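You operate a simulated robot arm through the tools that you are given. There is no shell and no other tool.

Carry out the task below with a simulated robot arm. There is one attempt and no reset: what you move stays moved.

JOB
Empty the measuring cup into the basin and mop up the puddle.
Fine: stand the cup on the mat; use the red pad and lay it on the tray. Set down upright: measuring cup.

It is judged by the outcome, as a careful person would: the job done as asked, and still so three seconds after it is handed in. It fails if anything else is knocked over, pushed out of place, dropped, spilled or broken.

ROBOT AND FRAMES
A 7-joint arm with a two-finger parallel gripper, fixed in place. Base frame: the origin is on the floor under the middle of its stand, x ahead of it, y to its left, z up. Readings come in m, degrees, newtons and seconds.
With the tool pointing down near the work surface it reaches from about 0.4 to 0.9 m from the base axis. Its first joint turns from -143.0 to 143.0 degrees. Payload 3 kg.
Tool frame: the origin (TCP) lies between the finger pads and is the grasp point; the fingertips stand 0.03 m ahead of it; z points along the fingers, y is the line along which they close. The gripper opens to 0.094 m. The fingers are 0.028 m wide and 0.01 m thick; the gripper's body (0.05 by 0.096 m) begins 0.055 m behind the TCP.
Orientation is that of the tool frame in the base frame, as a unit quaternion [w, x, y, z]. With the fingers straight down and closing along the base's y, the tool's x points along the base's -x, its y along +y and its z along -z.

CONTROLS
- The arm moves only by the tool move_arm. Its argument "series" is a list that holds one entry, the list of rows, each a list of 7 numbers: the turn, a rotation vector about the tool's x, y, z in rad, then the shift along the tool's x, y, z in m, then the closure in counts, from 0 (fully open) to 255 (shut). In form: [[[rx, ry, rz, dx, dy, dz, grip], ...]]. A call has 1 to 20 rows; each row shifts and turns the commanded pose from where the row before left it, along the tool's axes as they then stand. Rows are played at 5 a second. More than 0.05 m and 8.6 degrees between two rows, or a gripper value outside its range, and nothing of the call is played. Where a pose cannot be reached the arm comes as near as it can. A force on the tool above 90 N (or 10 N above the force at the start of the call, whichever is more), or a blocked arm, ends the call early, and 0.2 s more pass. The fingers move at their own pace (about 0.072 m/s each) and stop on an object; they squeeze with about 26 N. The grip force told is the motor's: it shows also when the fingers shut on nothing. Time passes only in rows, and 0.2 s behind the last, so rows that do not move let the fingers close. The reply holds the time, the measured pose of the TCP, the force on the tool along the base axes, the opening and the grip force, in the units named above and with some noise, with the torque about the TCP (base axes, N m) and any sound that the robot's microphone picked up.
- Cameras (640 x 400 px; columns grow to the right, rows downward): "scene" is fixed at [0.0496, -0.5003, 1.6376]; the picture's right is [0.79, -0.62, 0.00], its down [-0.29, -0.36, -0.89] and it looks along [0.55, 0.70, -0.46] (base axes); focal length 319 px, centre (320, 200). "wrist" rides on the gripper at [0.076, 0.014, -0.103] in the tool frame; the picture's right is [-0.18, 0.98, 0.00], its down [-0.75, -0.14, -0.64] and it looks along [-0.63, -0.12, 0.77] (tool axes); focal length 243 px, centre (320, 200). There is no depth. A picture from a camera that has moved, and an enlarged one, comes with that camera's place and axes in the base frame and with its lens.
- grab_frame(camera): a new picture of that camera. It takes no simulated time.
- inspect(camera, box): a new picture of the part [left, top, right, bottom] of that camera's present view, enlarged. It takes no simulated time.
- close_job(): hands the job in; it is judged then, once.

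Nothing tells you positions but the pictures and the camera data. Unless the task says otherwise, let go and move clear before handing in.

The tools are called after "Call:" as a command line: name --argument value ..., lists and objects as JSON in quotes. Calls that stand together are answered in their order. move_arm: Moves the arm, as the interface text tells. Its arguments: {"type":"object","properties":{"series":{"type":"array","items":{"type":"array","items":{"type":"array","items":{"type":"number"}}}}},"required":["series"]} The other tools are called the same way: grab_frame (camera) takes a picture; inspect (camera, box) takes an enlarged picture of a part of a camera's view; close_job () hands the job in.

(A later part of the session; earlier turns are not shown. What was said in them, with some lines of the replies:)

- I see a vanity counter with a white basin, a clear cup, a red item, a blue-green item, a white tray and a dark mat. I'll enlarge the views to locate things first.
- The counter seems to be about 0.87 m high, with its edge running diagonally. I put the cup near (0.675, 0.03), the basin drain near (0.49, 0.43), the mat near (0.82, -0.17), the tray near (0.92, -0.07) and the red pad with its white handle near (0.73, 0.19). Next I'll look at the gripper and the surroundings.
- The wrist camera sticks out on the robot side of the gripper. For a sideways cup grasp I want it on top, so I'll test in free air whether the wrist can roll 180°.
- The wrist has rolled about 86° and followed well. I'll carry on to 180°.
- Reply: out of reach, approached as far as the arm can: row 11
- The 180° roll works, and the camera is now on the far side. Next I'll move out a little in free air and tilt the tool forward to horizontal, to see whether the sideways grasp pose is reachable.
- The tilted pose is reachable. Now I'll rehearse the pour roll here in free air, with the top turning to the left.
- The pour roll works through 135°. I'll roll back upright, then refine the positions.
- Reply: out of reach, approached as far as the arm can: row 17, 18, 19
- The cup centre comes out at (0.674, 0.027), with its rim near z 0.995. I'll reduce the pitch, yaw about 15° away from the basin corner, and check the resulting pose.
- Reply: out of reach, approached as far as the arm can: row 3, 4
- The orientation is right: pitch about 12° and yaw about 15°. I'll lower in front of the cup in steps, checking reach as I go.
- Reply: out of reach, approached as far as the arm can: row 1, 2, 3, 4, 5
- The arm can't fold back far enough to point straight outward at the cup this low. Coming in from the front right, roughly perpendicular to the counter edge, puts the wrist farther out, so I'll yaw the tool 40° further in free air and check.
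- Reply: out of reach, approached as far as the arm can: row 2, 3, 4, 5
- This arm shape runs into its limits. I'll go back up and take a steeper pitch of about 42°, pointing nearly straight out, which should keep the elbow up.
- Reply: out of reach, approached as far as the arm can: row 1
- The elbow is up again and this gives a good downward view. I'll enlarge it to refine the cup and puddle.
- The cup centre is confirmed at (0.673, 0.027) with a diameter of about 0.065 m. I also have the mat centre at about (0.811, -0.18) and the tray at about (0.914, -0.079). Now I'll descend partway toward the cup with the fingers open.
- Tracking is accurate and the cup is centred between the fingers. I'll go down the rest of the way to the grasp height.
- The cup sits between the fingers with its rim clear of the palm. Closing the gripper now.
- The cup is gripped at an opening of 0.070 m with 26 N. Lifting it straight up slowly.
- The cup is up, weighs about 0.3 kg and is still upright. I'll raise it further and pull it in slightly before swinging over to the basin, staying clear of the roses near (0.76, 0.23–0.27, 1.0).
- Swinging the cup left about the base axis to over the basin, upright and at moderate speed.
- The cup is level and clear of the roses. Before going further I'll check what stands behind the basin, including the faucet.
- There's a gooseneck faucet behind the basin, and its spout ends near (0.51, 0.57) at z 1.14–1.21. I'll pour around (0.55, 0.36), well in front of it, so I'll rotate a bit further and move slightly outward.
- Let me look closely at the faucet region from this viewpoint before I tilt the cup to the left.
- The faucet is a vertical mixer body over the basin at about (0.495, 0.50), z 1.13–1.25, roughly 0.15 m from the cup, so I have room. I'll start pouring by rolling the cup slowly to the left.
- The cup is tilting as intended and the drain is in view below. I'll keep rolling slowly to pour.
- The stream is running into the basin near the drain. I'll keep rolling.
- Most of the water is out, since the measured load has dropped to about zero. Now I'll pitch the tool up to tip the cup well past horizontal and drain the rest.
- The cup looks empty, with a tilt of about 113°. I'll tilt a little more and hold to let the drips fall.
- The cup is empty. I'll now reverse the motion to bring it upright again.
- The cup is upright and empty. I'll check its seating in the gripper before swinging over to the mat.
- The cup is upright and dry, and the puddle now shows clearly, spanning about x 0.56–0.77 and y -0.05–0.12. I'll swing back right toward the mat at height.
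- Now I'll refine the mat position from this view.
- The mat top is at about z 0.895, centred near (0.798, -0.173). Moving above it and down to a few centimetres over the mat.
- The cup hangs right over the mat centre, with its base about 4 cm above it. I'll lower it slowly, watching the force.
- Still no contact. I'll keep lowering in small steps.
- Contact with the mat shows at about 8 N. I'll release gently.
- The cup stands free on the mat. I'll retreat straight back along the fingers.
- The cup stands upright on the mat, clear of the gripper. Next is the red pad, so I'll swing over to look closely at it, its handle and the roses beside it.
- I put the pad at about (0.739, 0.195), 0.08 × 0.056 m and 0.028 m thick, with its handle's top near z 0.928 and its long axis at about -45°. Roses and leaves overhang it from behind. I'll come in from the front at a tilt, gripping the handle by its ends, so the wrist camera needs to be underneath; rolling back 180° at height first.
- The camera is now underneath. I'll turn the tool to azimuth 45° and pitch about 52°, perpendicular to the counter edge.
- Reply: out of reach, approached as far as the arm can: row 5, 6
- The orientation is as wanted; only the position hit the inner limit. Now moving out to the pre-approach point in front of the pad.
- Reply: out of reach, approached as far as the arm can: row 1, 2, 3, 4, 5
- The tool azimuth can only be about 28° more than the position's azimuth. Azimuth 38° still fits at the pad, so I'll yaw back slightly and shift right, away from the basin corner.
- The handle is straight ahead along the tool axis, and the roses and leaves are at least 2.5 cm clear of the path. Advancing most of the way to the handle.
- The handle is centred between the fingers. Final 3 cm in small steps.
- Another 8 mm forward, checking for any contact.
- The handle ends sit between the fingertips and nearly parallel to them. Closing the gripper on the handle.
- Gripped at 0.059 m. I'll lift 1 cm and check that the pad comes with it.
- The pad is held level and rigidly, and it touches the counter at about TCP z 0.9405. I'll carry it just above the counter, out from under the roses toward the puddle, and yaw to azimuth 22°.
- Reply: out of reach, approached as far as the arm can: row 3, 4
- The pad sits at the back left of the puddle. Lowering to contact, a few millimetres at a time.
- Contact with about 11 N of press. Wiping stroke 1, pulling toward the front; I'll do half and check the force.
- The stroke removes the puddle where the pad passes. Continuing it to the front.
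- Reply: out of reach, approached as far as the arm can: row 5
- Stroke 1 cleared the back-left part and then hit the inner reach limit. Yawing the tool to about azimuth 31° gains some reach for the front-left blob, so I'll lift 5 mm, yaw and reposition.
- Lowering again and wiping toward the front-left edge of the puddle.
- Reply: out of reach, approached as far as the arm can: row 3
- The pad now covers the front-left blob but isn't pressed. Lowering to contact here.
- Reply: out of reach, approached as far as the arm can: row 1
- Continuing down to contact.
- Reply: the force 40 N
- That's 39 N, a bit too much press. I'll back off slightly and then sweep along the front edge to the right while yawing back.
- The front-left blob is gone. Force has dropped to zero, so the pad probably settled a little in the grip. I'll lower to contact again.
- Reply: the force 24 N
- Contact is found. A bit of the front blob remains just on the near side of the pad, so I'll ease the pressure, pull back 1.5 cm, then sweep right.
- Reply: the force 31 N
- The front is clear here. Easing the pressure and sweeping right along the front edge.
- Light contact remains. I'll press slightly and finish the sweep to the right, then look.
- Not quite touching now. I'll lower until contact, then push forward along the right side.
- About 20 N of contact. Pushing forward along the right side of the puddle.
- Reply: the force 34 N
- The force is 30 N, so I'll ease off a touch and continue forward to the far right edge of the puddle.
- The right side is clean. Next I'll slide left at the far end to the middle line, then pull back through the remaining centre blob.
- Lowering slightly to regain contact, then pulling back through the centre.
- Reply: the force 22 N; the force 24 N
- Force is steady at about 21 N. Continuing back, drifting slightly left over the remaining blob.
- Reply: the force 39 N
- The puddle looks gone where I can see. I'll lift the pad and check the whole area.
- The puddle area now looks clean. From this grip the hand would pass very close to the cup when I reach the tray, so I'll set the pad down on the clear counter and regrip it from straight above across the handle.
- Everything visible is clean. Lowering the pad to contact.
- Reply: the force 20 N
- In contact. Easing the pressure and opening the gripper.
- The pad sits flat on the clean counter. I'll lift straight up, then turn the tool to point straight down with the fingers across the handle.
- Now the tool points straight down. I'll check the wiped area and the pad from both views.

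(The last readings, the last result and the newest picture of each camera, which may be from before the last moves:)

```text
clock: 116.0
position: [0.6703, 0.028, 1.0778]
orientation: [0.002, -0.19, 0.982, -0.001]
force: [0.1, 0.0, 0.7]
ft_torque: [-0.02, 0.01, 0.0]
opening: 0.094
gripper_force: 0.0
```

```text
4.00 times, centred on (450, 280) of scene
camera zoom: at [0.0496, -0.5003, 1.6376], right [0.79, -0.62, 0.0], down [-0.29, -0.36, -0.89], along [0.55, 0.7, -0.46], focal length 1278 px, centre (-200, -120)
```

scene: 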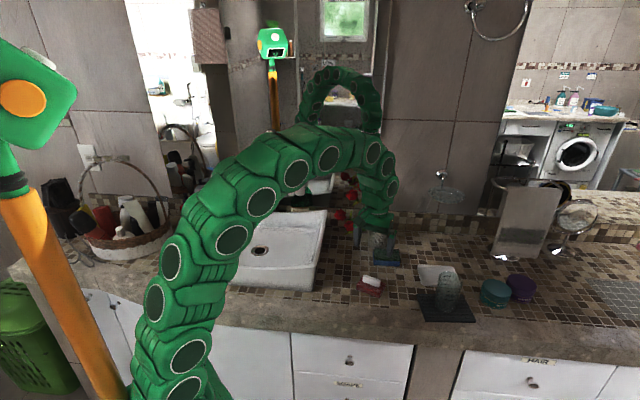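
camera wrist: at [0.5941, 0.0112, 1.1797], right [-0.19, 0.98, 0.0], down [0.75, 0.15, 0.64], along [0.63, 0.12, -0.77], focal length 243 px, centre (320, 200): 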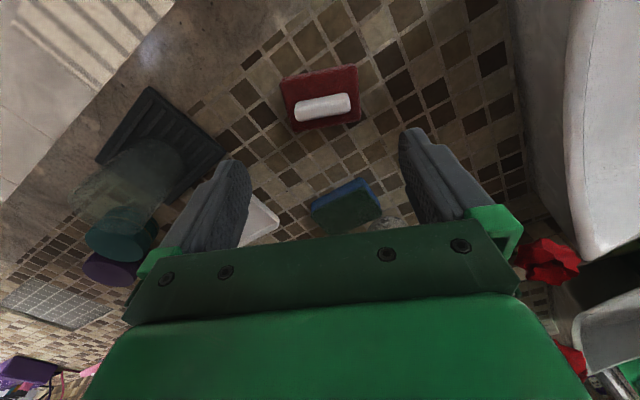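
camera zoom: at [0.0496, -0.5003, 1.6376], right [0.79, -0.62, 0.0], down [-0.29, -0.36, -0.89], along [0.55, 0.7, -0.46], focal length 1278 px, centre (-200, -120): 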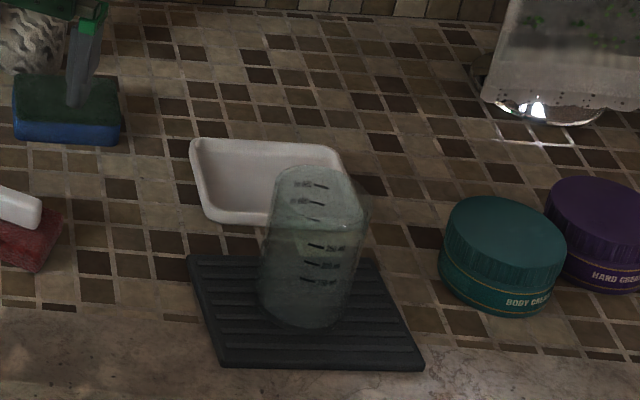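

The counter is fully clean and the cup stands well on the mat. Before regripping, I'll rehearse with the empty hand whether a straight-down tool reaches the tray.

Call:
move_arm --series '[[[0, 0, 0.15, 0, 0, 0, 0], [0, 0, 0.15, 0, 0, 0, 0], [0, 0, 0.15, 0, 0, 0, 0], [0, 0, 0.15, 0, 0, 0, 0], [0, 0, 0.15, 0, 0, 0, 0], [0, 0, 0.15, 0, 0, 0, 0], [0, 0, 0.15, 0, 0, 0, 0], [0, 0, 0.15, 0, 0, 0, 0], [0, 0, 0.15, 0, 0, 0, 0], [0, 0, 0.15, 0, 0, 0, 0], [0, 0, 0.07, 0, 0, 0, 0], [0, 0, 0, -0.0304, 0.029, 0, 0], [0, 0, 0, -0.0304, 0.029, 0, 0], [0, 0, 0, -0.0304, 0.029, 0, 0], [0, 0, 0, -0.0304, 0.029, 0, 0], [0, 0, 0, -0.0304, 0.029, 0, 0], [0, 0, 0, -0.0304, 0.029, 0, 0], [0, 0, 0, 0, 0, 0, 0]]]'

Call:
grab_frame --camera "scene"

Call:
grab_frame --camera "wrist"

```text
clock: 119.8
position: [0.861, -0.0658, 1.0652]
orientation: [0.001, 0.56, 0.829, 0.0]
force: [-0.4, 0.8, -0.5]
ft_torque: [0.02, -0.01, -0.01]
opening: 0.094
gripper_force: 0.0
out of reach, approached as far as the arm can: row 16, 17
```

```text
taken
```

scene: 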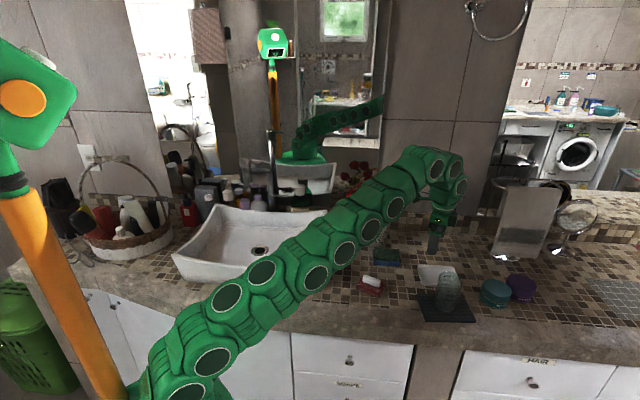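

```text
taken
camera wrist: at [0.8452, 0.0084, 1.168], right [0.98, 0.2, 0.0], down [0.15, -0.75, 0.64], along [0.13, -0.63, -0.77], focal length 243 px, centre (320, 200)
```

wrist: 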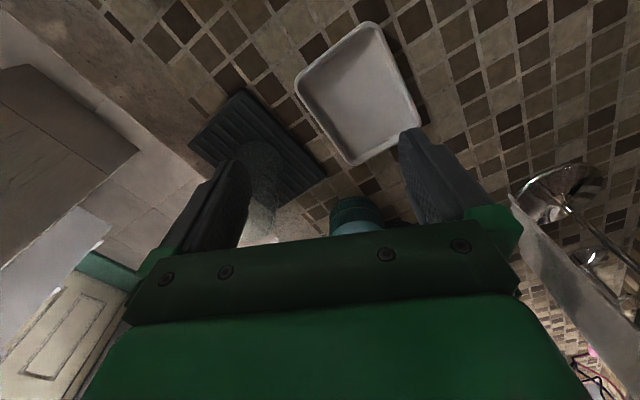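

At this height the reach stops at r of about 0.863. Lower down it should extend further, but first let me measure the tray closely from here.

Call:
inspect --camera "wrist" --box '[240, 0, 460, 190]'

Call:
move_arm --series '[[[0, 0, 0, 0, 0, 0.02, 0], [0, 0, 0, 0, 0, 0.02, 0], [0, 0, 0, 0, 0, 0.02, 0], [0, 0, 0, -0.0115, 0.0165, 0.01, 0], [0, 0, 0, -0.0115, 0.0165, 0.01, 0], [0, 0, 0, 0, 0, 0, 0]]]'

Call:
grab_frame --camera "wrist"

Call:
grab_frame --camera "scene"

```text
2.11 times, centred on (350, 95) of wrist
camera zoom: at [0.8452, 0.0084, 1.168], right [0.98, 0.2, 0.0], down [0.15, -0.75, 0.64], along [0.13, -0.63, -0.77], focal length 511 px, centre (257, 421)
```

zoom: 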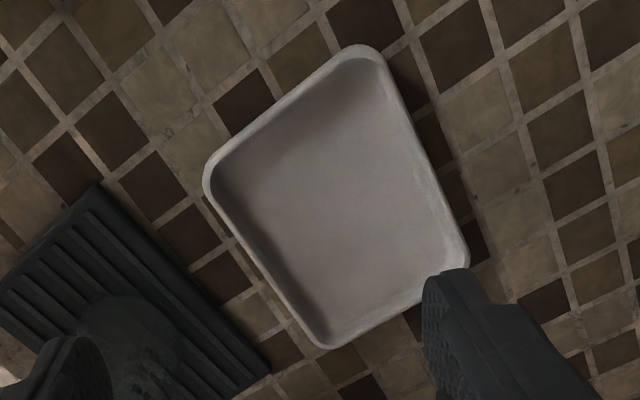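

```text
clock: 121.2
position: [0.8896, -0.0724, 0.9888]
orientation: [0.002, 0.56, 0.829, 0.001]
force: [0.8, 0.4, -0.4]
ft_torque: [0.01, 0.01, 0.0]
opening: 0.0943
gripper_force: 0.1
out of reach, approached as far as the arm can: row 5
```

```text
taken
camera wrist: at [0.8749, 0.0017, 1.0932], right [0.98, 0.2, 0.0], down [0.15, -0.75, 0.64], along [0.13, -0.63, -0.77], focal length 243 px, centre (320, 200)
```

wrist: 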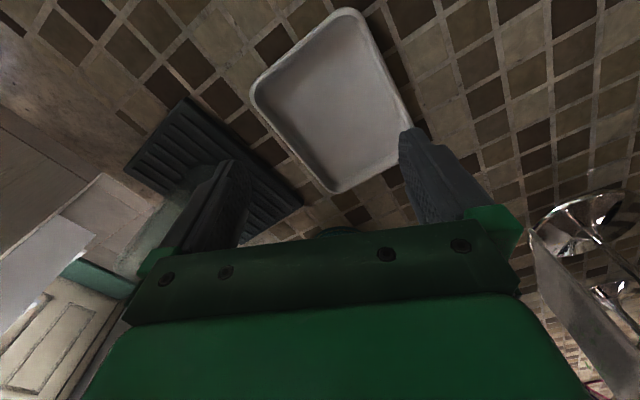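

```text
taken
```

scene: 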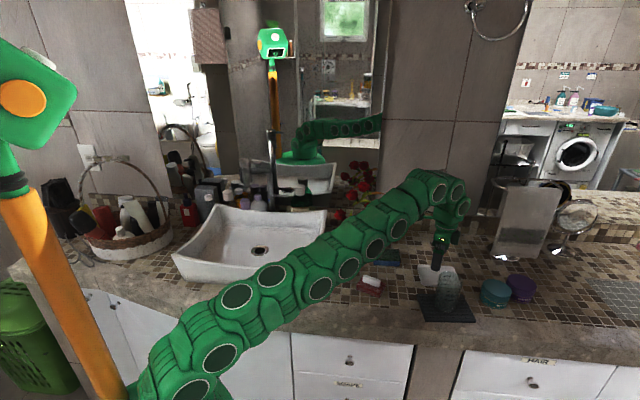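

The tray centre is at about (0.907, -0.074), its outer size about 0.118 × 0.089 m, and its long axis at about -44°. A straight-down tool reaches r of about 0.89 here and slightly more lower down, which is enough. Going back above the pad.

Call:
move_arm --series '[[[0, 0, 0, 0, 0, -0.03, 0], [0, 0, 0, 0.0289, -0.0257, -0.003, 0], [0, 0, 0, 0.0289, -0.0257, 0, 0], [0, 0, 0, 0.0289, -0.0257, 0, 0], [0, 0, 0, 0.0289, -0.0257, 0, 0], [0, 0, 0, 0.0289, -0.0257, 0, 0], [0, 0, 0, 0.0289, -0.0257, 0, 0], [0, 0, 0, 0, 0, 0, 0]]]'

Call:
grab_frame --camera "wrist"

Call:
inspect --camera "wrist" --box '[220, 20, 440, 200]'

```text
clock: 123.0
position: [0.6706, 0.0369, 1.0136]
orientation: [0.001, 0.56, 0.828, 0.001]
force: [0.3, 0.4, -0.6]
ft_torque: [-0.01, 0.0, 0.0]
opening: 0.0941
gripper_force: 0.0
out of reach, approached as far as the arm can: row 1
```

```text
taken
camera wrist: at [0.6564, 0.1098, 1.1169], right [0.98, 0.2, 0.0], down [0.15, -0.75, 0.64], along [0.13, -0.63, -0.77], focal length 243 px, centre (320, 200)
```

wrist: 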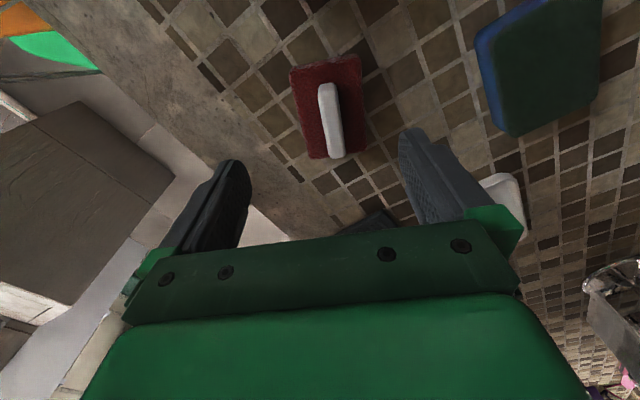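

```text
2.22 times, centred on (330, 110) of wrist
camera zoom: at [0.6564, 0.1098, 1.1169], right [0.98, 0.2, 0.0], down [0.15, -0.75, 0.64], along [0.13, -0.63, -0.77], focal length 539 px, centre (298, 400)
```

zoom: 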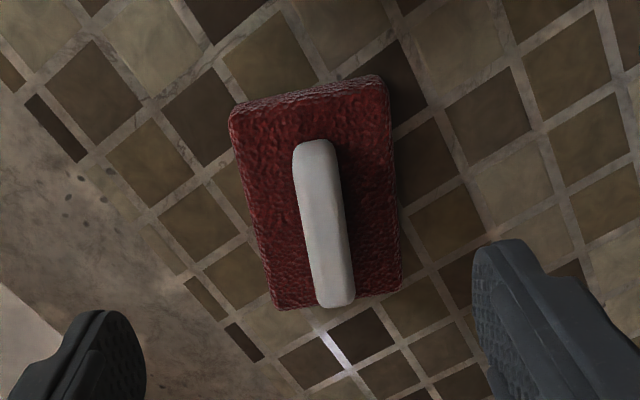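

I notice a few tiny dark specks on the marble front strip. I'll check whether they are leftover drops or just the stone's texture.

Call:
inspect --camera "scene" --box '[330, 290, 380, 325]'

Call:
inspect --camera "wrist" --box '[180, 60, 280, 160]'

Call:
inspect --camera "scene" --box '[300, 240, 460, 340]'

```text
11.43 times, centred on (355, 308) of scene
camera zoom: at [0.0496, -0.5003, 1.6376], right [0.79, -0.62, 0.0], down [-0.29, -0.36, -0.89], along [0.55, 0.7, -0.46], focal length 3650 px, centre (-80, -1029)
```

zoom: 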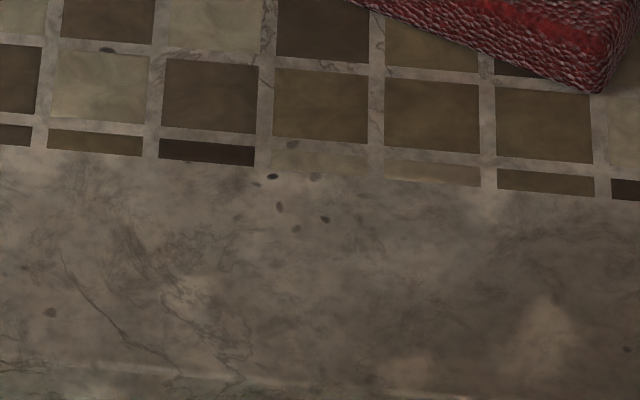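

```text
4.00 times, centred on (230, 110) of wrist
camera zoom: at [0.6564, 0.1098, 1.1169], right [0.98, 0.2, 0.0], down [0.15, -0.75, 0.64], along [0.13, -0.63, -0.77], focal length 970 px, centre (680, 560)
```

zoom: 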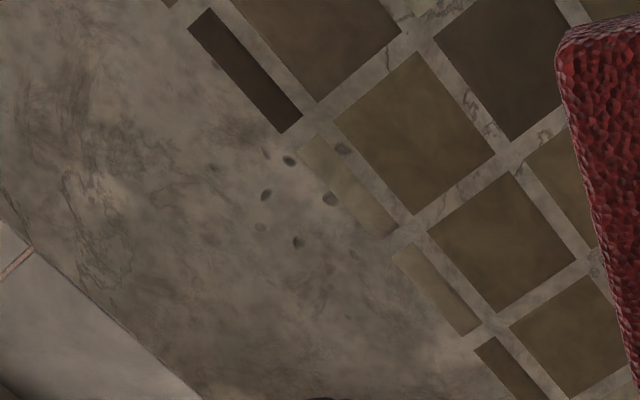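

```text
4.00 times, centred on (380, 290) of scene
camera zoom: at [0.0496, -0.5003, 1.6376], right [0.79, -0.62, 0.0], down [-0.29, -0.36, -0.89], along [0.55, 0.7, -0.46], focal length 1278 px, centre (80, -160)
```

zoom: 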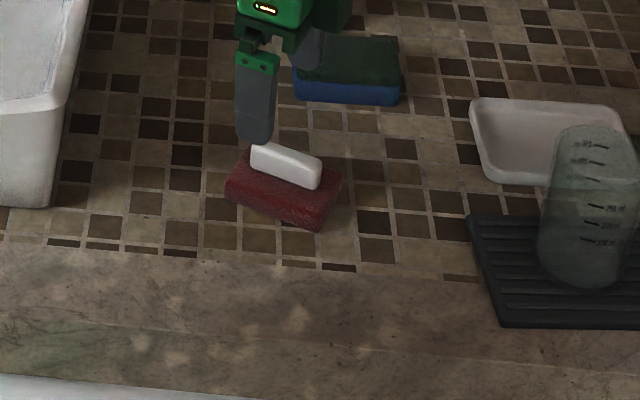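

The specks might be texture or tiny drops, so I'll wipe over that spot once more to be safe. First, regrip the pad across its handle from above.

Call:
move_arm --series '[[[0, 0, 0, -0.0045, 0.0046, 0, 0], [0, 0, 0, -0.0045, 0.0046, 0, 0], [0, 0, 0, 0, 0, 0.02, 0], [0, 0, 0, 0, 0, 0.02, 0], [0, 0, 0, 0, 0, 0.015, 0], [0, 0, 0, 0, 0, 0, 0]]]'

Call:
inspect --camera "wrist" --box '[200, 40, 440, 230]'

Call:
inspect --camera "scene" --box '[340, 230, 410, 300]'

```text
clock: 124.4
position: [0.6833, 0.0307, 0.9607]
orientation: [0.002, 0.56, 0.829, 0.001]
force: [0.1, 0.6, -0.6]
ft_torque: [0.03, 0.01, -0.01]
opening: 0.0939
gripper_force: 0.0
```

```text
2.11 times, centred on (320, 135) of wrist
camera zoom: at [0.668, 0.1044, 1.0628], right [0.98, 0.19, 0.0], down [0.15, -0.75, 0.64], along [0.13, -0.63, -0.77], focal length 511 px, centre (320, 337)
```

zoom: 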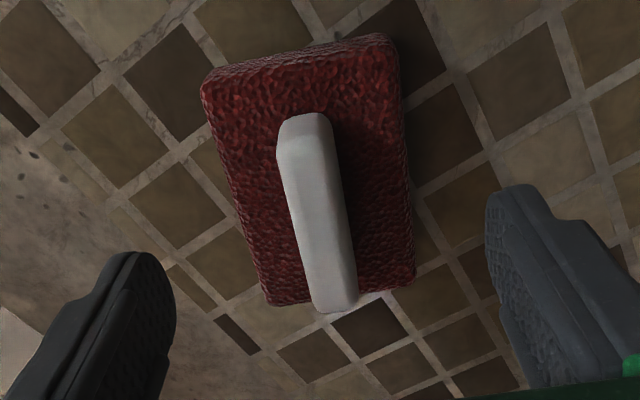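

```text
5.71 times, centred on (375, 265) of scene
camera zoom: at [0.0496, -0.5003, 1.6376], right [0.79, -0.62, 0.0], down [-0.29, -0.36, -0.89], along [0.55, 0.7, -0.46], focal length 1825 px, centre (6, -171)
```

zoom: 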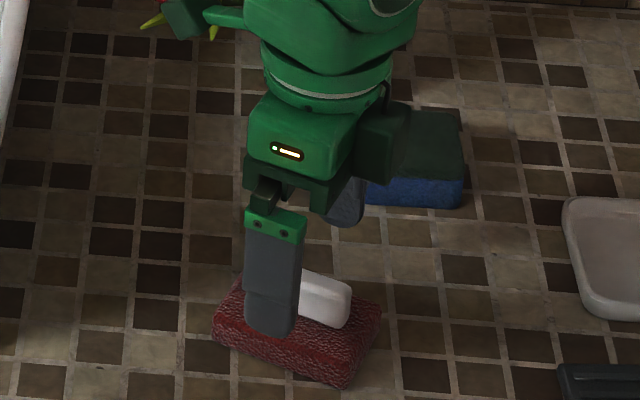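

The handle is centred under the fingers. Going down the last 18 mm and closing.

Call:
move_arm --series '[[[0, 0, 0, 0, 0, 0.01, 0], [0, 0, 0, 0, 0, 0.008, 0], [0, 0, 0, 0, 0, 0, 0]]]'

Call:
move_arm --series '[[[0, 0, 0, 0, 0, 0, 80], [0, 0, 0, 0, 0, 0, 130], [0, 0, 0, 0, 0, 0, 180], [0, 0, 0, 0, 0, 0, 220], [0, 0, 0, 0, 0, 0, 255], [0, 0, 0, 0, 0, 0, 255]]]'

Call:
inspect --camera "wrist" --box '[200, 40, 440, 230]'

```text
clock: 125.2
position: [0.6845, 0.0311, 0.9422]
orientation: [0.002, 0.561, 0.828, 0.001]
force: [0.0, -0.8, 0.5]
ft_torque: [0.06, 0.0, 0.01]
opening: 0.0943
gripper_force: 0.1
```

```text
clock: 126.6
position: [0.6845, 0.0297, 0.943]
orientation: [0.002, 0.561, 0.828, 0.001]
force: [0.1, -0.4, 0.5]
ft_torque: [-0.01, 0.04, 0.02]
opening: 0.0149
gripper_force: 25.7
```

```text
2.11 times, centred on (320, 135) of wrist
camera zoom: at [0.669, 0.1046, 1.0459], right [0.98, 0.19, 0.0], down [0.15, -0.75, 0.64], along [0.13, -0.63, -0.77], focal length 511 px, centre (320, 337)
```

zoom: 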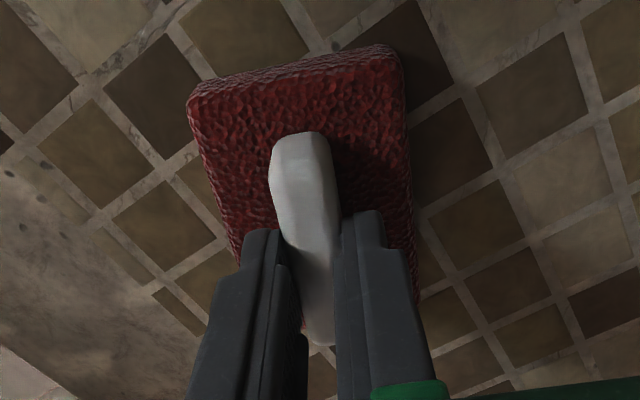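

Gripped across the handle at 0.015 m. Lifting 1.5 cm to check.

Call:
move_arm --series '[[[0, 0, 0, 0, 0, -0.005, 255], [0, 0, 0, 0, 0, -0.01, 255], [0, 0, 0, 0, 0, 0, 255]]]'

Call:
inspect --camera "wrist" --box '[200, 40, 440, 230]'

Call:
inspect --camera "scene" --box '[340, 230, 410, 300]'

```text
clock: 127.4
position: [0.6832, 0.0293, 0.9576]
orientation: [0.002, 0.561, 0.828, 0.001]
force: [0.4, -0.4, 0.1]
ft_torque: [-0.01, -0.01, -0.01]
opening: 0.0149
gripper_force: 26.6
```

```text
2.11 times, centred on (320, 135) of wrist
camera zoom: at [0.6683, 0.1041, 1.0612], right [0.98, 0.19, 0.0], down [0.15, -0.75, 0.64], along [0.13, -0.63, -0.77], focal length 511 px, centre (320, 337)
```

zoom: 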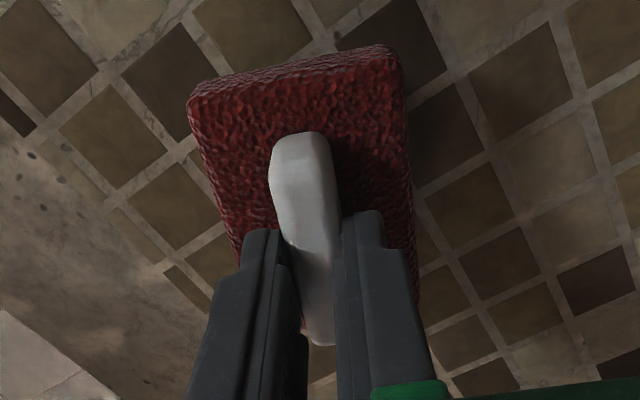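

```text
5.71 times, centred on (375, 265) of scene
camera zoom: at [0.0496, -0.5003, 1.6376], right [0.79, -0.62, 0.0], down [-0.29, -0.36, -0.89], along [0.55, 0.7, -0.46], focal length 1825 px, centre (6, -171)
```

zoom: 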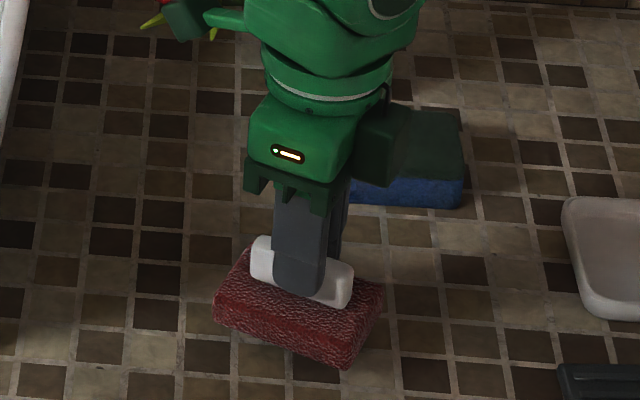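

The pad is held level. I'll move to the specks near (0.58, 0.01) and wipe over them.

Call:
move_arm --series '[[[0, 0, 0, 0.0076, -0.0268, 0, 255], [0, 0, 0, 0.0076, -0.0268, 0, 255], [0, 0, 0, 0.0076, -0.0268, 0, 255], [0, 0, 0, 0, 0, 0.006, 255], [0, 0, 0, 0, 0, 0.005, 255], [0, 0, 0, 0, 0, 0, 255]]]'

Call:
move_arm --series '[[[0, 0, 0, 0, 0, 0.0015, 255], [0, 0, 0, 0, 0, 0, 255]]]'

Call:
move_arm --series '[[[0, 0, 0, 0, 0, 0.001, 255], [0, 0, 0, 0, 0, 0, 255]]]'

```text
clock: 128.8
position: [0.6019, 0.0212, 0.9469]
orientation: [0.001, 0.56, 0.828, 0.0]
force: [-0.3, -0.1, 0.0]
ft_torque: [-0.01, -0.01, 0.0]
opening: 0.0147
gripper_force: 26.2
```

```text
clock: 129.4
position: [0.602, 0.0208, 0.9453]
orientation: [0.003, 0.561, 0.828, 0.002]
force: [-0.1, 0.1, -0.4]
ft_torque: [0.0, 0.01, 0.01]
opening: 0.0148
gripper_force: 25.6
```

```text
clock: 130.0
position: [0.6013, 0.0214, 0.9435]
orientation: [0.002, 0.56, 0.828, 0.001]
force: [0.4, -0.6, -0.4]
ft_torque: [0.03, 0.03, 0.01]
opening: 0.0149
gripper_force: 25.7
```

Call:
move_arm --series '[[[0, 0, 0, 0, 0, 0.001, 255], [0, 0, 0, 0, 0, 0, 255]]]'

Call:
move_arm --series '[[[0, 0, 0, 0, 0, 0.0007, 255], [0, 0, 0, 0, 0, 0, 255]]]'

```text
clock: 130.6
position: [0.6015, 0.0208, 0.9426]
orientation: [0.002, 0.56, 0.828, 0.001]
force: [0.0, 1.5, 7.6]
ft_torque: [0.06, 0.04, 0.0]
opening: 0.0147
gripper_force: 26.2
```

```text
clock: 131.2
position: [0.602, 0.0208, 0.9422]
orientation: [0.003, 0.56, 0.828, 0.002]
force: [-3.0, 2.3, 38.0]
ft_torque: [0.13, 0.16, 0.03]
opening: 0.0148
gripper_force: 26.2
```

Contact. Easing off slightly and wiping over the specks and back.

Call:
move_arm --series '[[[0, 0, 0, 0, 0, -0.0004, 255], [0, 0, 0, -0.0015, -0.0098, 0, 255], [0, 0, 0, -0.0015, -0.0098, 0, 255], [0, 0, 0, -0.0015, -0.0098, 0, 255], [0, 0, 0, -0.0015, -0.0098, 0, 255], [0, 0, 0, 0.01, 0, 0, 255], [0, 0, 0, 0.01, 0, 0, 255], [0, 0, 0, 0, 0, 0, 255]]]'

Call:
move_arm --series '[[[0, 0, 0, -0.002, 0.0098, 0, 255], [0, 0, 0, -0.002, 0.0098, 0, 255], [0, 0, 0, -0.002, 0.0098, 0, 255], [0, 0, 0, -0.002, 0.0098, 0, 255], [0, 0, 0, 0, 0, -0.01, 255], [0, 0, 0, 0, 0, -0.03, 255], [0, 0, 0, 0, 0, -0.03, 255], [0, 0, 0, 0, 0, 0, 255]]]'

Call:
grab_frame --camera "wrist"

Call:
inspect --camera "scene" --box '[330, 290, 380, 325]'

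```text
clock: 133.0
position: [0.5584, 0.0186, 0.942]
orientation: [0.001, 0.561, 0.828, 0.001]
force: [0.4, -13.4, 23.8]
ft_torque: [-0.4, 0.04, 0.0]
opening: 0.0146
gripper_force: 25.7
```

```text
clock: 134.8
position: [0.5975, 0.0269, 1.0134]
orientation: [0.001, 0.561, 0.828, 0.001]
force: [-0.6, 0.1, 0.0]
ft_torque: [0.03, 0.01, -0.02]
opening: 0.0149
gripper_force: 25.8
```

```text
taken
camera wrist: at [0.5828, 0.1006, 1.1165], right [0.98, 0.19, 0.0], down [0.15, -0.75, 0.64], along [0.13, -0.63, -0.77], focal length 243 px, centre (320, 200)
```

wrist: 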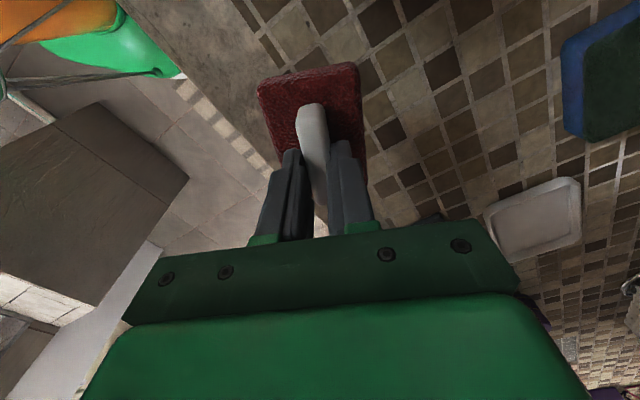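

```text
11.43 times, centred on (355, 308) of scene
camera zoom: at [0.0496, -0.5003, 1.6376], right [0.79, -0.62, 0.0], down [-0.29, -0.36, -0.89], along [0.55, 0.7, -0.46], focal length 3650 px, centre (-80, -1029)
```

zoom: 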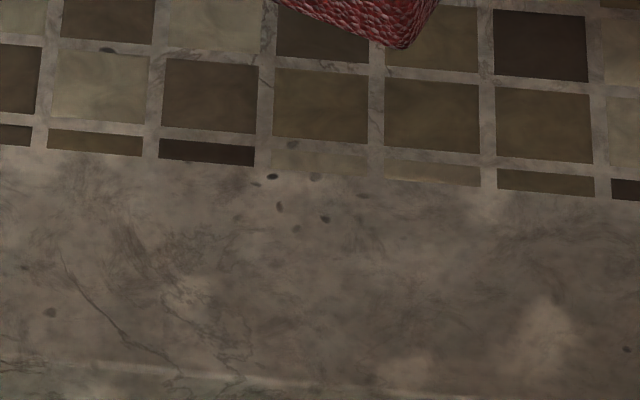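

The specks are unchanged, so they're part of the stone and the counter is dry. Now I'll carry the pad to above the tray and turn it to line up with the tray's long side.

Call:
move_arm --series '[[[0, 0, 0, -0.0133, 0.0149, 0, 255], [0, 0, 0, -0.0266, 0.0297, 0, 255], [0, 0, 0, -0.0266, 0.0297, 0, 255], [0, 0, 0, -0.0266, 0.0297, 0, 255], [0, 0, 0, -0.0266, 0.0297, 0, 255], [0, 0, 0, -0.0266, 0.0297, 0, 255], [0, 0, 0, -0.0266, 0.0297, 0, 255], [0, 0, 0, -0.0133, 0.0149, 0, 255], [0, 0, -0.139, 0, 0, 0, 255], [0, 0, -0.139, 0, 0, 0, 255], [0, 0, -0.139, 0, 0, 0, 255], [0, 0, 0, 0, 0, 0, 255]]]'

Call:
grab_frame --camera "wrist"

Call:
grab_frame --camera "scene"

Call:
inspect --camera "scene" --box '[310, 220, 430, 320]'

```text
clock: 137.4
position: [0.8621, -0.0693, 1.014]
orientation: [0.001, 0.376, 0.926, 0.0]
force: [0.0, -0.4, 0.1]
ft_torque: [-0.01, 0.01, 0.0]
opening: 0.0148
gripper_force: 26.5
```

```text
taken
camera wrist: at [0.8161, -0.0075, 1.1164], right [0.82, 0.58, 0.0], down [0.44, -0.63, 0.64], along [0.37, -0.52, -0.77], focal length 243 px, centre (320, 200)
```

wrist: 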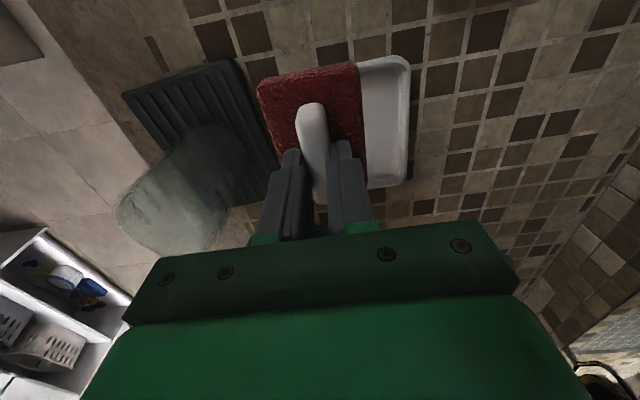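

```text
taken
```

scene: 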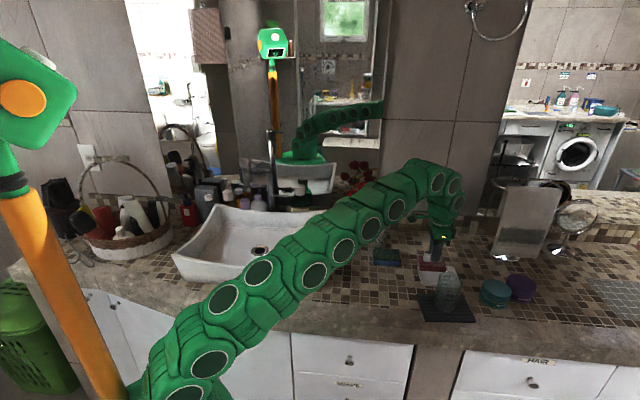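

```text
4.00 times, centred on (370, 270) of scene
camera zoom: at [0.0496, -0.5003, 1.6376], right [0.79, -0.62, 0.0], down [-0.29, -0.36, -0.89], along [0.55, 0.7, -0.46], focal length 1278 px, centre (120, -80)
```

zoom: 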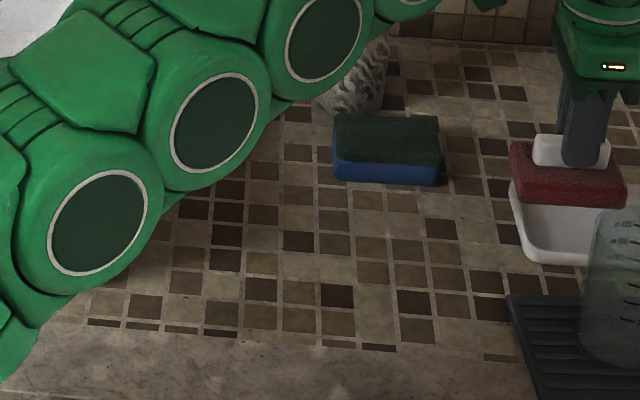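

The counter is clean all over. Now moving outward and down so the pad centres over the tray.

Call:
move_arm --series '[[[0, 0, 0, -0.008, 0.0061, 0.0117, 255], [0, 0, 0, -0.008, 0.0061, 0.0117, 255], [0, 0, 0, -0.008, 0.0061, 0.0117, 255], [0, 0, 0, 0, 0, 0, 255]]]'

Call:
move_arm --series '[[[0, 0, 0, -0.0052, 0.0038, 0.0, 255], [0, 0, 0, -0.0052, 0.0038, 0.0, 255], [0, 0, 0, 0, 0, 0, 255]]]'

Call:
grab_frame --camera "wrist"

Call:
inspect --camera "scene" --box '[390, 220, 490, 320]'

```text
clock: 138.4
position: [0.8894, -0.0746, 0.9779]
orientation: [0.001, 0.378, 0.926, 0.0]
force: [0.9, 0.1, -0.6]
ft_torque: [0.01, -0.01, 0.01]
opening: 0.0147
gripper_force: 26.6
```

```text
clock: 139.2
position: [0.8973, -0.0737, 0.9781]
orientation: [0.003, 0.377, 0.926, 0.001]
force: [0.3, -0.9, 0.1]
ft_torque: [0.0, -0.02, 0.03]
opening: 0.015
gripper_force: 25.7
out of reach, approached as far as the arm can: row 2
```

```text
taken
camera wrist: at [0.8514, -0.0131, 1.0813], right [0.82, 0.58, 0.0], down [0.44, -0.63, 0.64], along [0.37, -0.53, -0.76], focal length 243 px, centre (320, 200)
```

wrist: 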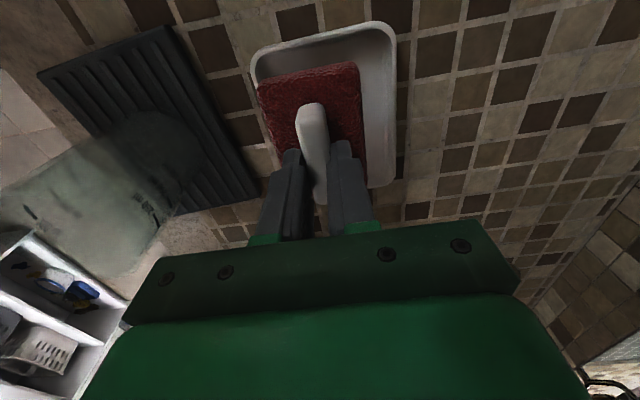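

```text
4.00 times, centred on (440, 270) of scene
camera zoom: at [0.0496, -0.5003, 1.6376], right [0.79, -0.62, 0.0], down [-0.29, -0.36, -0.89], along [0.55, 0.7, -0.46], focal length 1278 px, centre (-160, -80)
```

zoom: 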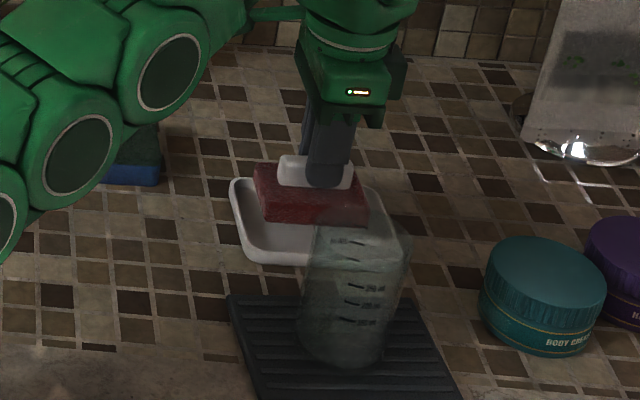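

The pad hangs over the tray, about 1 cm short of centre. I'll lower a bit and push outward for better centring.

Call:
move_arm --series '[[[0, 0, 0, 0, 0, 0.006, 255], [0, 0, 0, 0, 0, 0.006, 255], [0, 0, 0, -0.0032, 0.0025, 0, 255], [0, 0, 0, -0.0032, 0.0025, 0, 255], [0, 0, 0, 0, 0, 0, 255]]]'

Call:
inspect --camera "wrist" --box '[200, 0, 440, 210]'

Call:
inspect --camera "scene" --box '[410, 240, 480, 300]'

```text
clock: 140.4
position: [0.8986, -0.0753, 0.9648]
orientation: [0.001, 0.377, 0.926, 0.001]
force: [0.4, -0.5, 0.4]
ft_torque: [-0.01, 0.02, 0.02]
opening: 0.0148
gripper_force: 26.1
out of reach, approached as far as the arm can: row 3
```

```text
1.90 times, centred on (320, 105) of wrist
camera zoom: at [0.854, -0.0136, 1.0677], right [0.82, 0.58, 0.0], down [0.44, -0.63, 0.64], along [0.37, -0.53, -0.77], focal length 462 px, centre (320, 381)
```

zoom: 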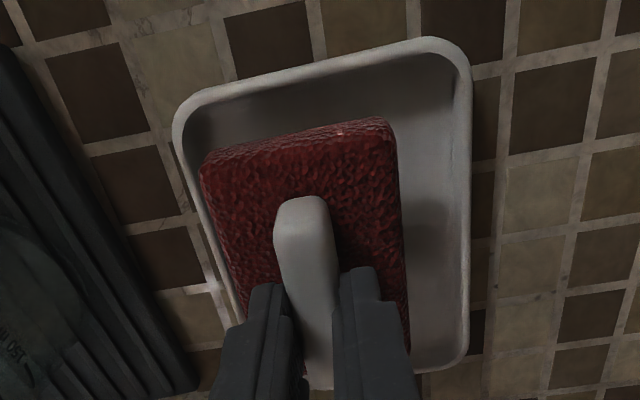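

```text
6.67 times, centred on (445, 270) of scene
camera zoom: at [0.0496, -0.5003, 1.6376], right [0.79, -0.62, 0.0], down [-0.29, -0.36, -0.89], along [0.55, 0.7, -0.46], focal length 2130 px, centre (-513, -267)
```

zoom: 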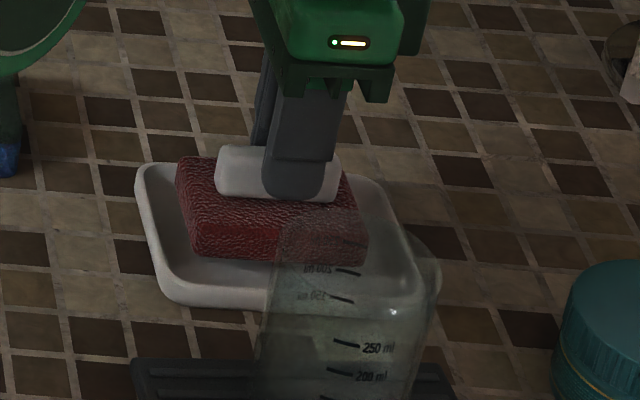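

The pad lies within the tray outline. Lowering to contact with the tray floor.

Call:
move_arm --series '[[[0, 0, 0, -0.0015, 0.0012, 0.005, 255], [0, 0, 0, -0.0015, 0.0012, 0.005, 255], [0, 0, 0, 0, 0, 0, 255]]]'

Call:
move_arm --series '[[[0, 0, 0, 0, 0, 0.002, 255], [0, 0, 0, 0, 0, 0, 255]]]'

Call:
move_arm --series '[[[0, 0, 0, 0, 0, 0.002, 255], [0, 0, 0, 0, 0, 0, 255]]]'

```text
clock: 141.2
position: [0.9005, -0.0749, 0.9547]
orientation: [0.001, 0.377, 0.926, 0.001]
force: [0.4, -0.1, 0.5]
ft_torque: [0.01, -0.01, -0.01]
opening: 0.0145
gripper_force: 26.0
out of reach, approached as far as the arm can: row 1
```

```text
clock: 141.8
position: [0.902, -0.0741, 0.9535]
orientation: [0.002, 0.377, 0.926, 0.0]
force: [-0.1, 0.5, -0.6]
ft_torque: [0.04, 0.02, 0.02]
opening: 0.0144
gripper_force: 26.6
```

```text
clock: 142.4
position: [0.9019, -0.0741, 0.9509]
orientation: [0.002, 0.378, 0.926, 0.0]
force: [-0.7, -0.2, -0.9]
ft_torque: [0.02, 0.0, 0.04]
opening: 0.0149
gripper_force: 26.2
```

Call:
move_arm --series '[[[0, 0, 0, 0, 0, 0.0015, 255], [0, 0, 0, 0, 0, 0, 255]]]'

Call:
move_arm --series '[[[0, 0, 0, 0, 0, 0.001, 255], [0, 0, 0, 0, 0, 0, 255]]]'

Call:
inspect --camera "wrist" --box '[200, 0, 440, 210]'

Call:
inspect --camera "scene" --box '[410, 240, 480, 300]'

```text
clock: 143.0
position: [0.9026, -0.0736, 0.949]
orientation: [0.001, 0.377, 0.926, 0.0]
force: [-0.1, -0.2, -0.8]
ft_torque: [0.01, -0.02, 0.0]
opening: 0.0147
gripper_force: 26.7
```

```text
clock: 143.6
position: [0.9025, -0.0752, 0.9486]
orientation: [0.001, 0.376, 0.926, 0.001]
force: [0.8, 0.6, 0.6]
ft_torque: [0.02, -0.01, 0.0]
opening: 0.0152
gripper_force: 25.6
```

```text
1.90 times, centred on (320, 105) of wrist
camera zoom: at [0.8578, -0.0124, 1.0515], right [0.82, 0.58, 0.0], down [0.44, -0.63, 0.64], along [0.37, -0.53, -0.77], focal length 462 px, centre (320, 381)
```

zoom: 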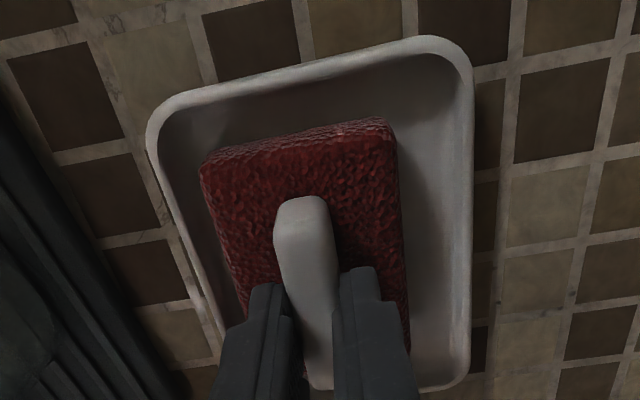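

```text
6.67 times, centred on (445, 270) of scene
camera zoom: at [0.0496, -0.5003, 1.6376], right [0.79, -0.62, 0.0], down [-0.29, -0.36, -0.89], along [0.55, 0.7, -0.46], focal length 2130 px, centre (-513, -267)
```

zoom: 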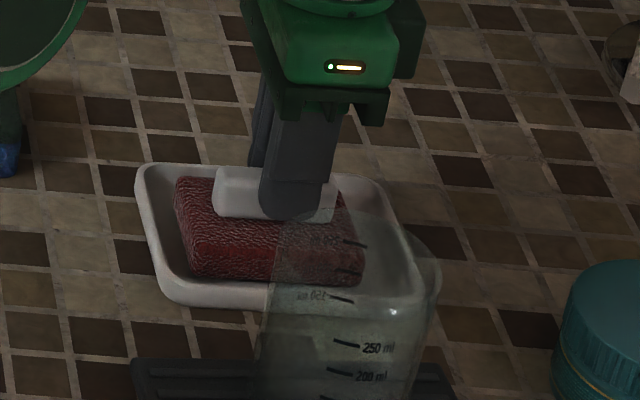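

The pad is inside the tray and almost on its floor. A couple more small steps.

Call:
move_arm --series '[[[0, 0, 0, 0, 0, 0.001, 255], [0, 0, 0, 0, 0, 0, 255]]]'

Call:
move_arm --series '[[[0, 0, 0, 0, 0, 0.001, 255], [0, 0, 0, 0, 0, 0, 255]]]'

```text
clock: 144.2
position: [0.9021, -0.074, 0.9462]
orientation: [0.001, 0.377, 0.926, 0.0]
force: [-0.3, 0.3, 0.1]
ft_torque: [0.03, 0.0, 0.0]
opening: 0.0149
gripper_force: 25.7
```

```text
clock: 144.8
position: [0.9023, -0.0737, 0.9468]
orientation: [0.002, 0.377, 0.926, 0.0]
force: [-0.6, 1.1, -0.8]
ft_torque: [0.01, -0.05, 0.04]
opening: 0.0148
gripper_force: 26.4
```

Call:
move_arm --series '[[[0, 0, 0, 0, 0, 0.001, 255], [0, 0, 0, 0, 0, 0, 255]]]'

Call:
move_arm --series '[[[0, 0, 0, 0, 0, 0.0008, 255], [0, 0, 0, 0, 0, 0, 255]]]'

```text
clock: 145.4
position: [0.9025, -0.0746, 0.9455]
orientation: [0.001, 0.377, 0.926, 0.001]
force: [0.2, 0.3, 3.4]
ft_torque: [0.09, 0.14, 0.04]
opening: 0.0146
gripper_force: 26.3
```

```text
clock: 146.0
position: [0.9025, -0.0731, 0.9454]
orientation: [0.003, 0.377, 0.926, 0.001]
force: [-1.3, -0.3, 16.8]
ft_torque: [0.12, 0.21, -0.02]
opening: 0.0148
gripper_force: 26.1
```

The pad is resting on the tray floor. Releasing it and lifting straight up.

Call:
move_arm --series '[[[0, 0, 0, 0, 0, -0.0006, 255], [0, 0, 0, 0, 0, 0, 180], [0, 0, 0, 0, 0, 0, 100], [0, 0, 0, 0, 0, 0, 60], [0, 0, 0, 0, 0, 0, 60]]]'

Call:
move_arm --series '[[[0, 0, 0, 0, 0, -0.008, 60], [0, 0, 0, 0.004, -0.003, -0.02, 60], [0, 0, 0, 0.008, -0.008, -0.03, 60], [0, 0, 0, 0.01, -0.01, -0.03, 60], [0, 0, 0, 0.012, -0.012, -0.03, 60], [0, 0, 0, 0, 0, 0, 60]]]'

Call:
grab_frame --camera "wrist"

Call:
grab_frame --camera "scene"

Call:
inspect --camera "scene" --box '[400, 230, 500, 320]'

```text
clock: 147.2
position: [0.903, -0.0728, 0.9454]
orientation: [0.001, 0.377, 0.926, 0.0]
force: [0.4, 0.8, -0.2]
ft_torque: [-0.01, 0.01, 0.04]
opening: 0.0718
gripper_force: 0.0
```

```text
clock: 148.6
position: [0.8546, -0.0745, 1.0621]
orientation: [0.002, 0.376, 0.926, 0.0]
force: [-0.1, -0.7, -0.4]
ft_torque: [0.02, 0.01, 0.02]
opening: 0.0719
gripper_force: 0.1
```

```text
taken
camera wrist: at [0.81, -0.0127, 1.1656], right [0.82, 0.58, 0.0], down [0.44, -0.63, 0.64], along [0.37, -0.53, -0.77], focal length 243 px, centre (320, 200)
```

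wrist: 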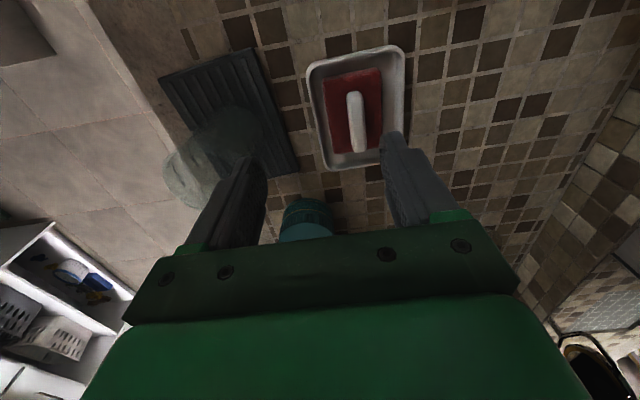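

```text
taken
```

scene: 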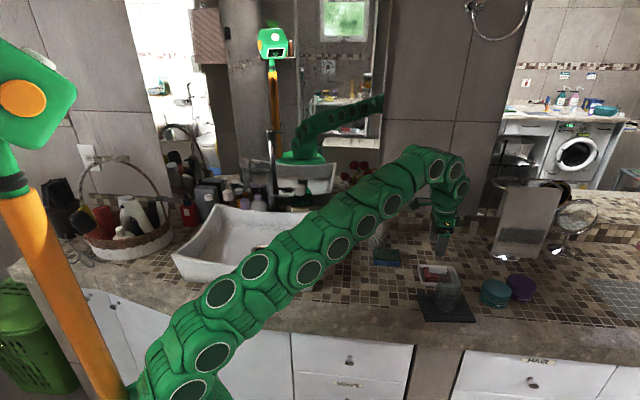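

```text
4.44 times, centred on (450, 275) of scene
camera zoom: at [0.0496, -0.5003, 1.6376], right [0.79, -0.62, 0.0], down [-0.29, -0.36, -0.89], along [0.55, 0.7, -0.46], focal length 1420 px, centre (-258, -133)
```

zoom: 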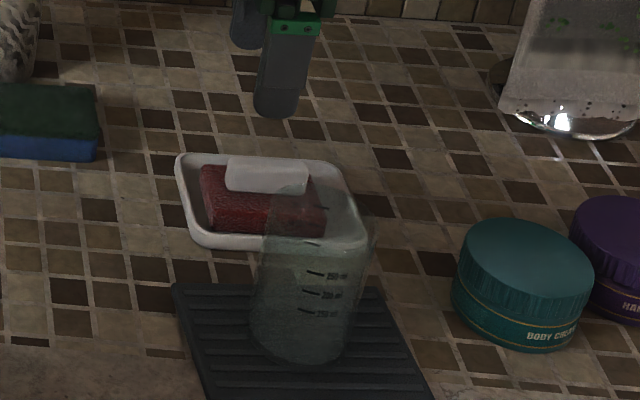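

The pad lies flat in the tray. Moving the arm up and clear, then a full check.

Call:
move_arm --series '[[[0, 0, 0, 0.015, -0.006, -0.03, 60], [0, 0, 0, 0.031, -0.0128, -0.025, 60], [0, 0, 0, 0.031, -0.0128, -0.025, 60], [0, 0, 0, 0.031, -0.0128, -0.025, 60], [0, 0, 0, 0.031, -0.0128, -0.025, 60], [0, 0, 0, 0.031, -0.0128, -0.025, 60], [0, 0, 0, 0.031, -0.0128, -0.025, 60], [0, 0, 0, 0.031, -0.0128, -0.025, 60], [0, 0, 0, 0.031, -0.0128, -0.025, 60], [0, 0, 0, 0, 0, 0, 60]]]'

Call:
grab_frame --camera "scene"

Call:
inspect --camera "scene" --box '[310, 220, 490, 330]'

Call:
inspect --camera "scene" --box '[160, 140, 400, 310]'

Call:
grab_frame --camera "wrist"

```text
clock: 150.8
position: [0.5906, 0.0327, 1.2932]
orientation: [0.001, 0.377, 0.926, 0.0]
force: [0.7, 0.1, -0.1]
ft_torque: [0.01, 0.01, 0.01]
opening: 0.0719
gripper_force: 0.0
```

```text
taken
```

scene: 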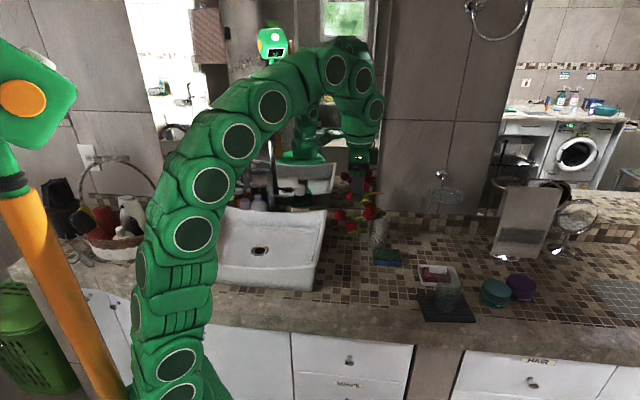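

```text
3.56 times, centred on (400, 275) of scene
camera zoom: at [0.0496, -0.5003, 1.6376], right [0.79, -0.62, 0.0], down [-0.29, -0.36, -0.89], along [0.55, 0.7, -0.46], focal length 1136 px, centre (36, -67)
```

zoom: 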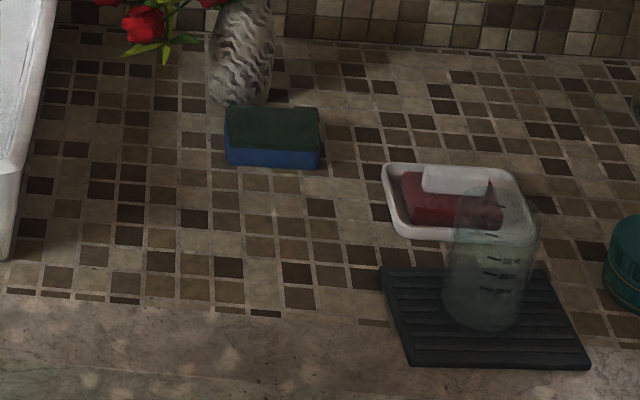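

```text
2.35 times, centred on (280, 225) of scene
camera zoom: at [0.0496, -0.5003, 1.6376], right [0.79, -0.62, 0.0], down [-0.29, -0.36, -0.89], along [0.55, 0.7, -0.46], focal length 752 px, centre (414, 141)
```

zoom: 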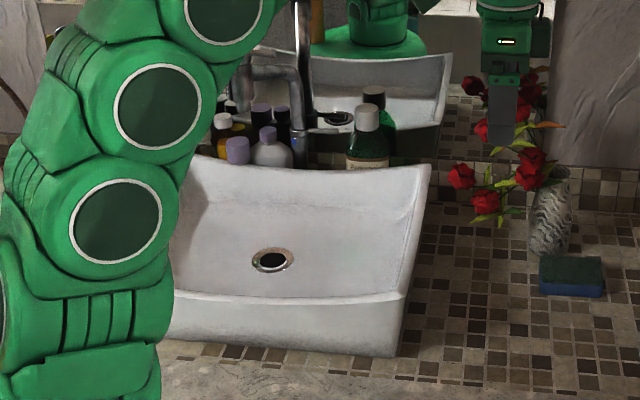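

```text
taken
camera wrist: at [0.5455, 0.094, 1.3958], right [0.82, 0.58, 0.0], down [0.44, -0.63, 0.64], along [0.37, -0.53, -0.77], focal length 243 px, centre (320, 200)
```

wrist: 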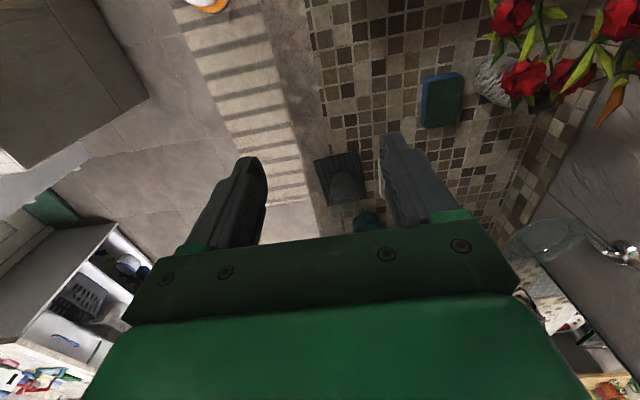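

The basin has drained, the counter is clean, and the vase and sponge are untouched. One last close look at the cup and tray.

Call:
inspect --camera "scene" --box '[410, 255, 490, 325]'

Call:
inspect --camera "scene" --box '[300, 240, 420, 330]'

```text
5.71 times, centred on (450, 290) of scene
camera zoom: at [0.0496, -0.5003, 1.6376], right [0.79, -0.62, 0.0], down [-0.29, -0.36, -0.89], along [0.55, 0.7, -0.46], focal length 1825 px, centre (-423, -314)
```

zoom: 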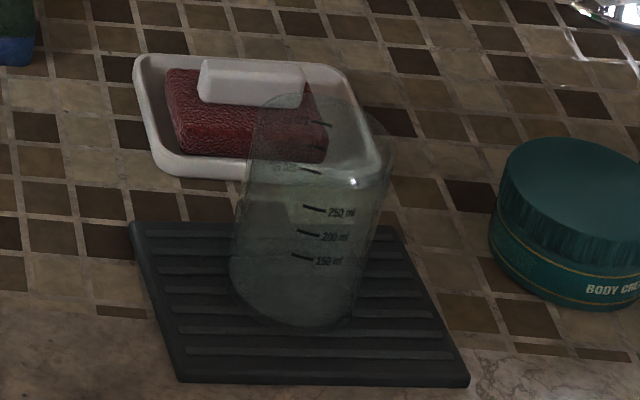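

```text
4.44 times, centred on (360, 285) of scene
camera zoom: at [0.0496, -0.5003, 1.6376], right [0.79, -0.62, 0.0], down [-0.29, -0.36, -0.89], along [0.55, 0.7, -0.46], focal length 1420 px, centre (142, -178)
```

zoom: 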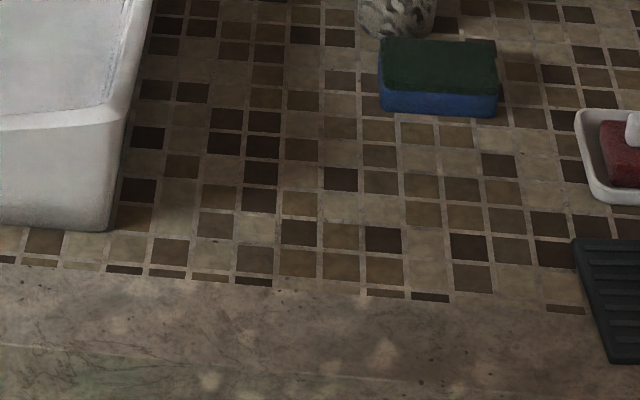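

The cup is empty and upright on the mat, the red pad is flat in the tray, and the counter is dry. Nothing else has been disturbed and the arm is clear, so I'm handing in the job.

Call:
close_job

```text
The job is handed in.
```

I emptied the measuring cup into the basin, mopped up the puddle and handed the job in.

- **Cup:** it stands upright and empty on the mat, and the basin has drained.
- **Puddle:** I wiped it up with the red pad, and no trace shows in the final pictures. A few tiny dark specks remain on the front strip of the counter. I wiped over them again and they didn't change, so I took them to be marks in the stone.
- **Red pad:** it lies flat in the tray.
- **Everything else:** I saw no spills, and nothing looked knocked over or out of place. The gripper is open and the arm is clear of the counter.

I set the pad down once on the clean counter to regrip it from above, because reaching the tray with the first grip would have passed too close to the cup.
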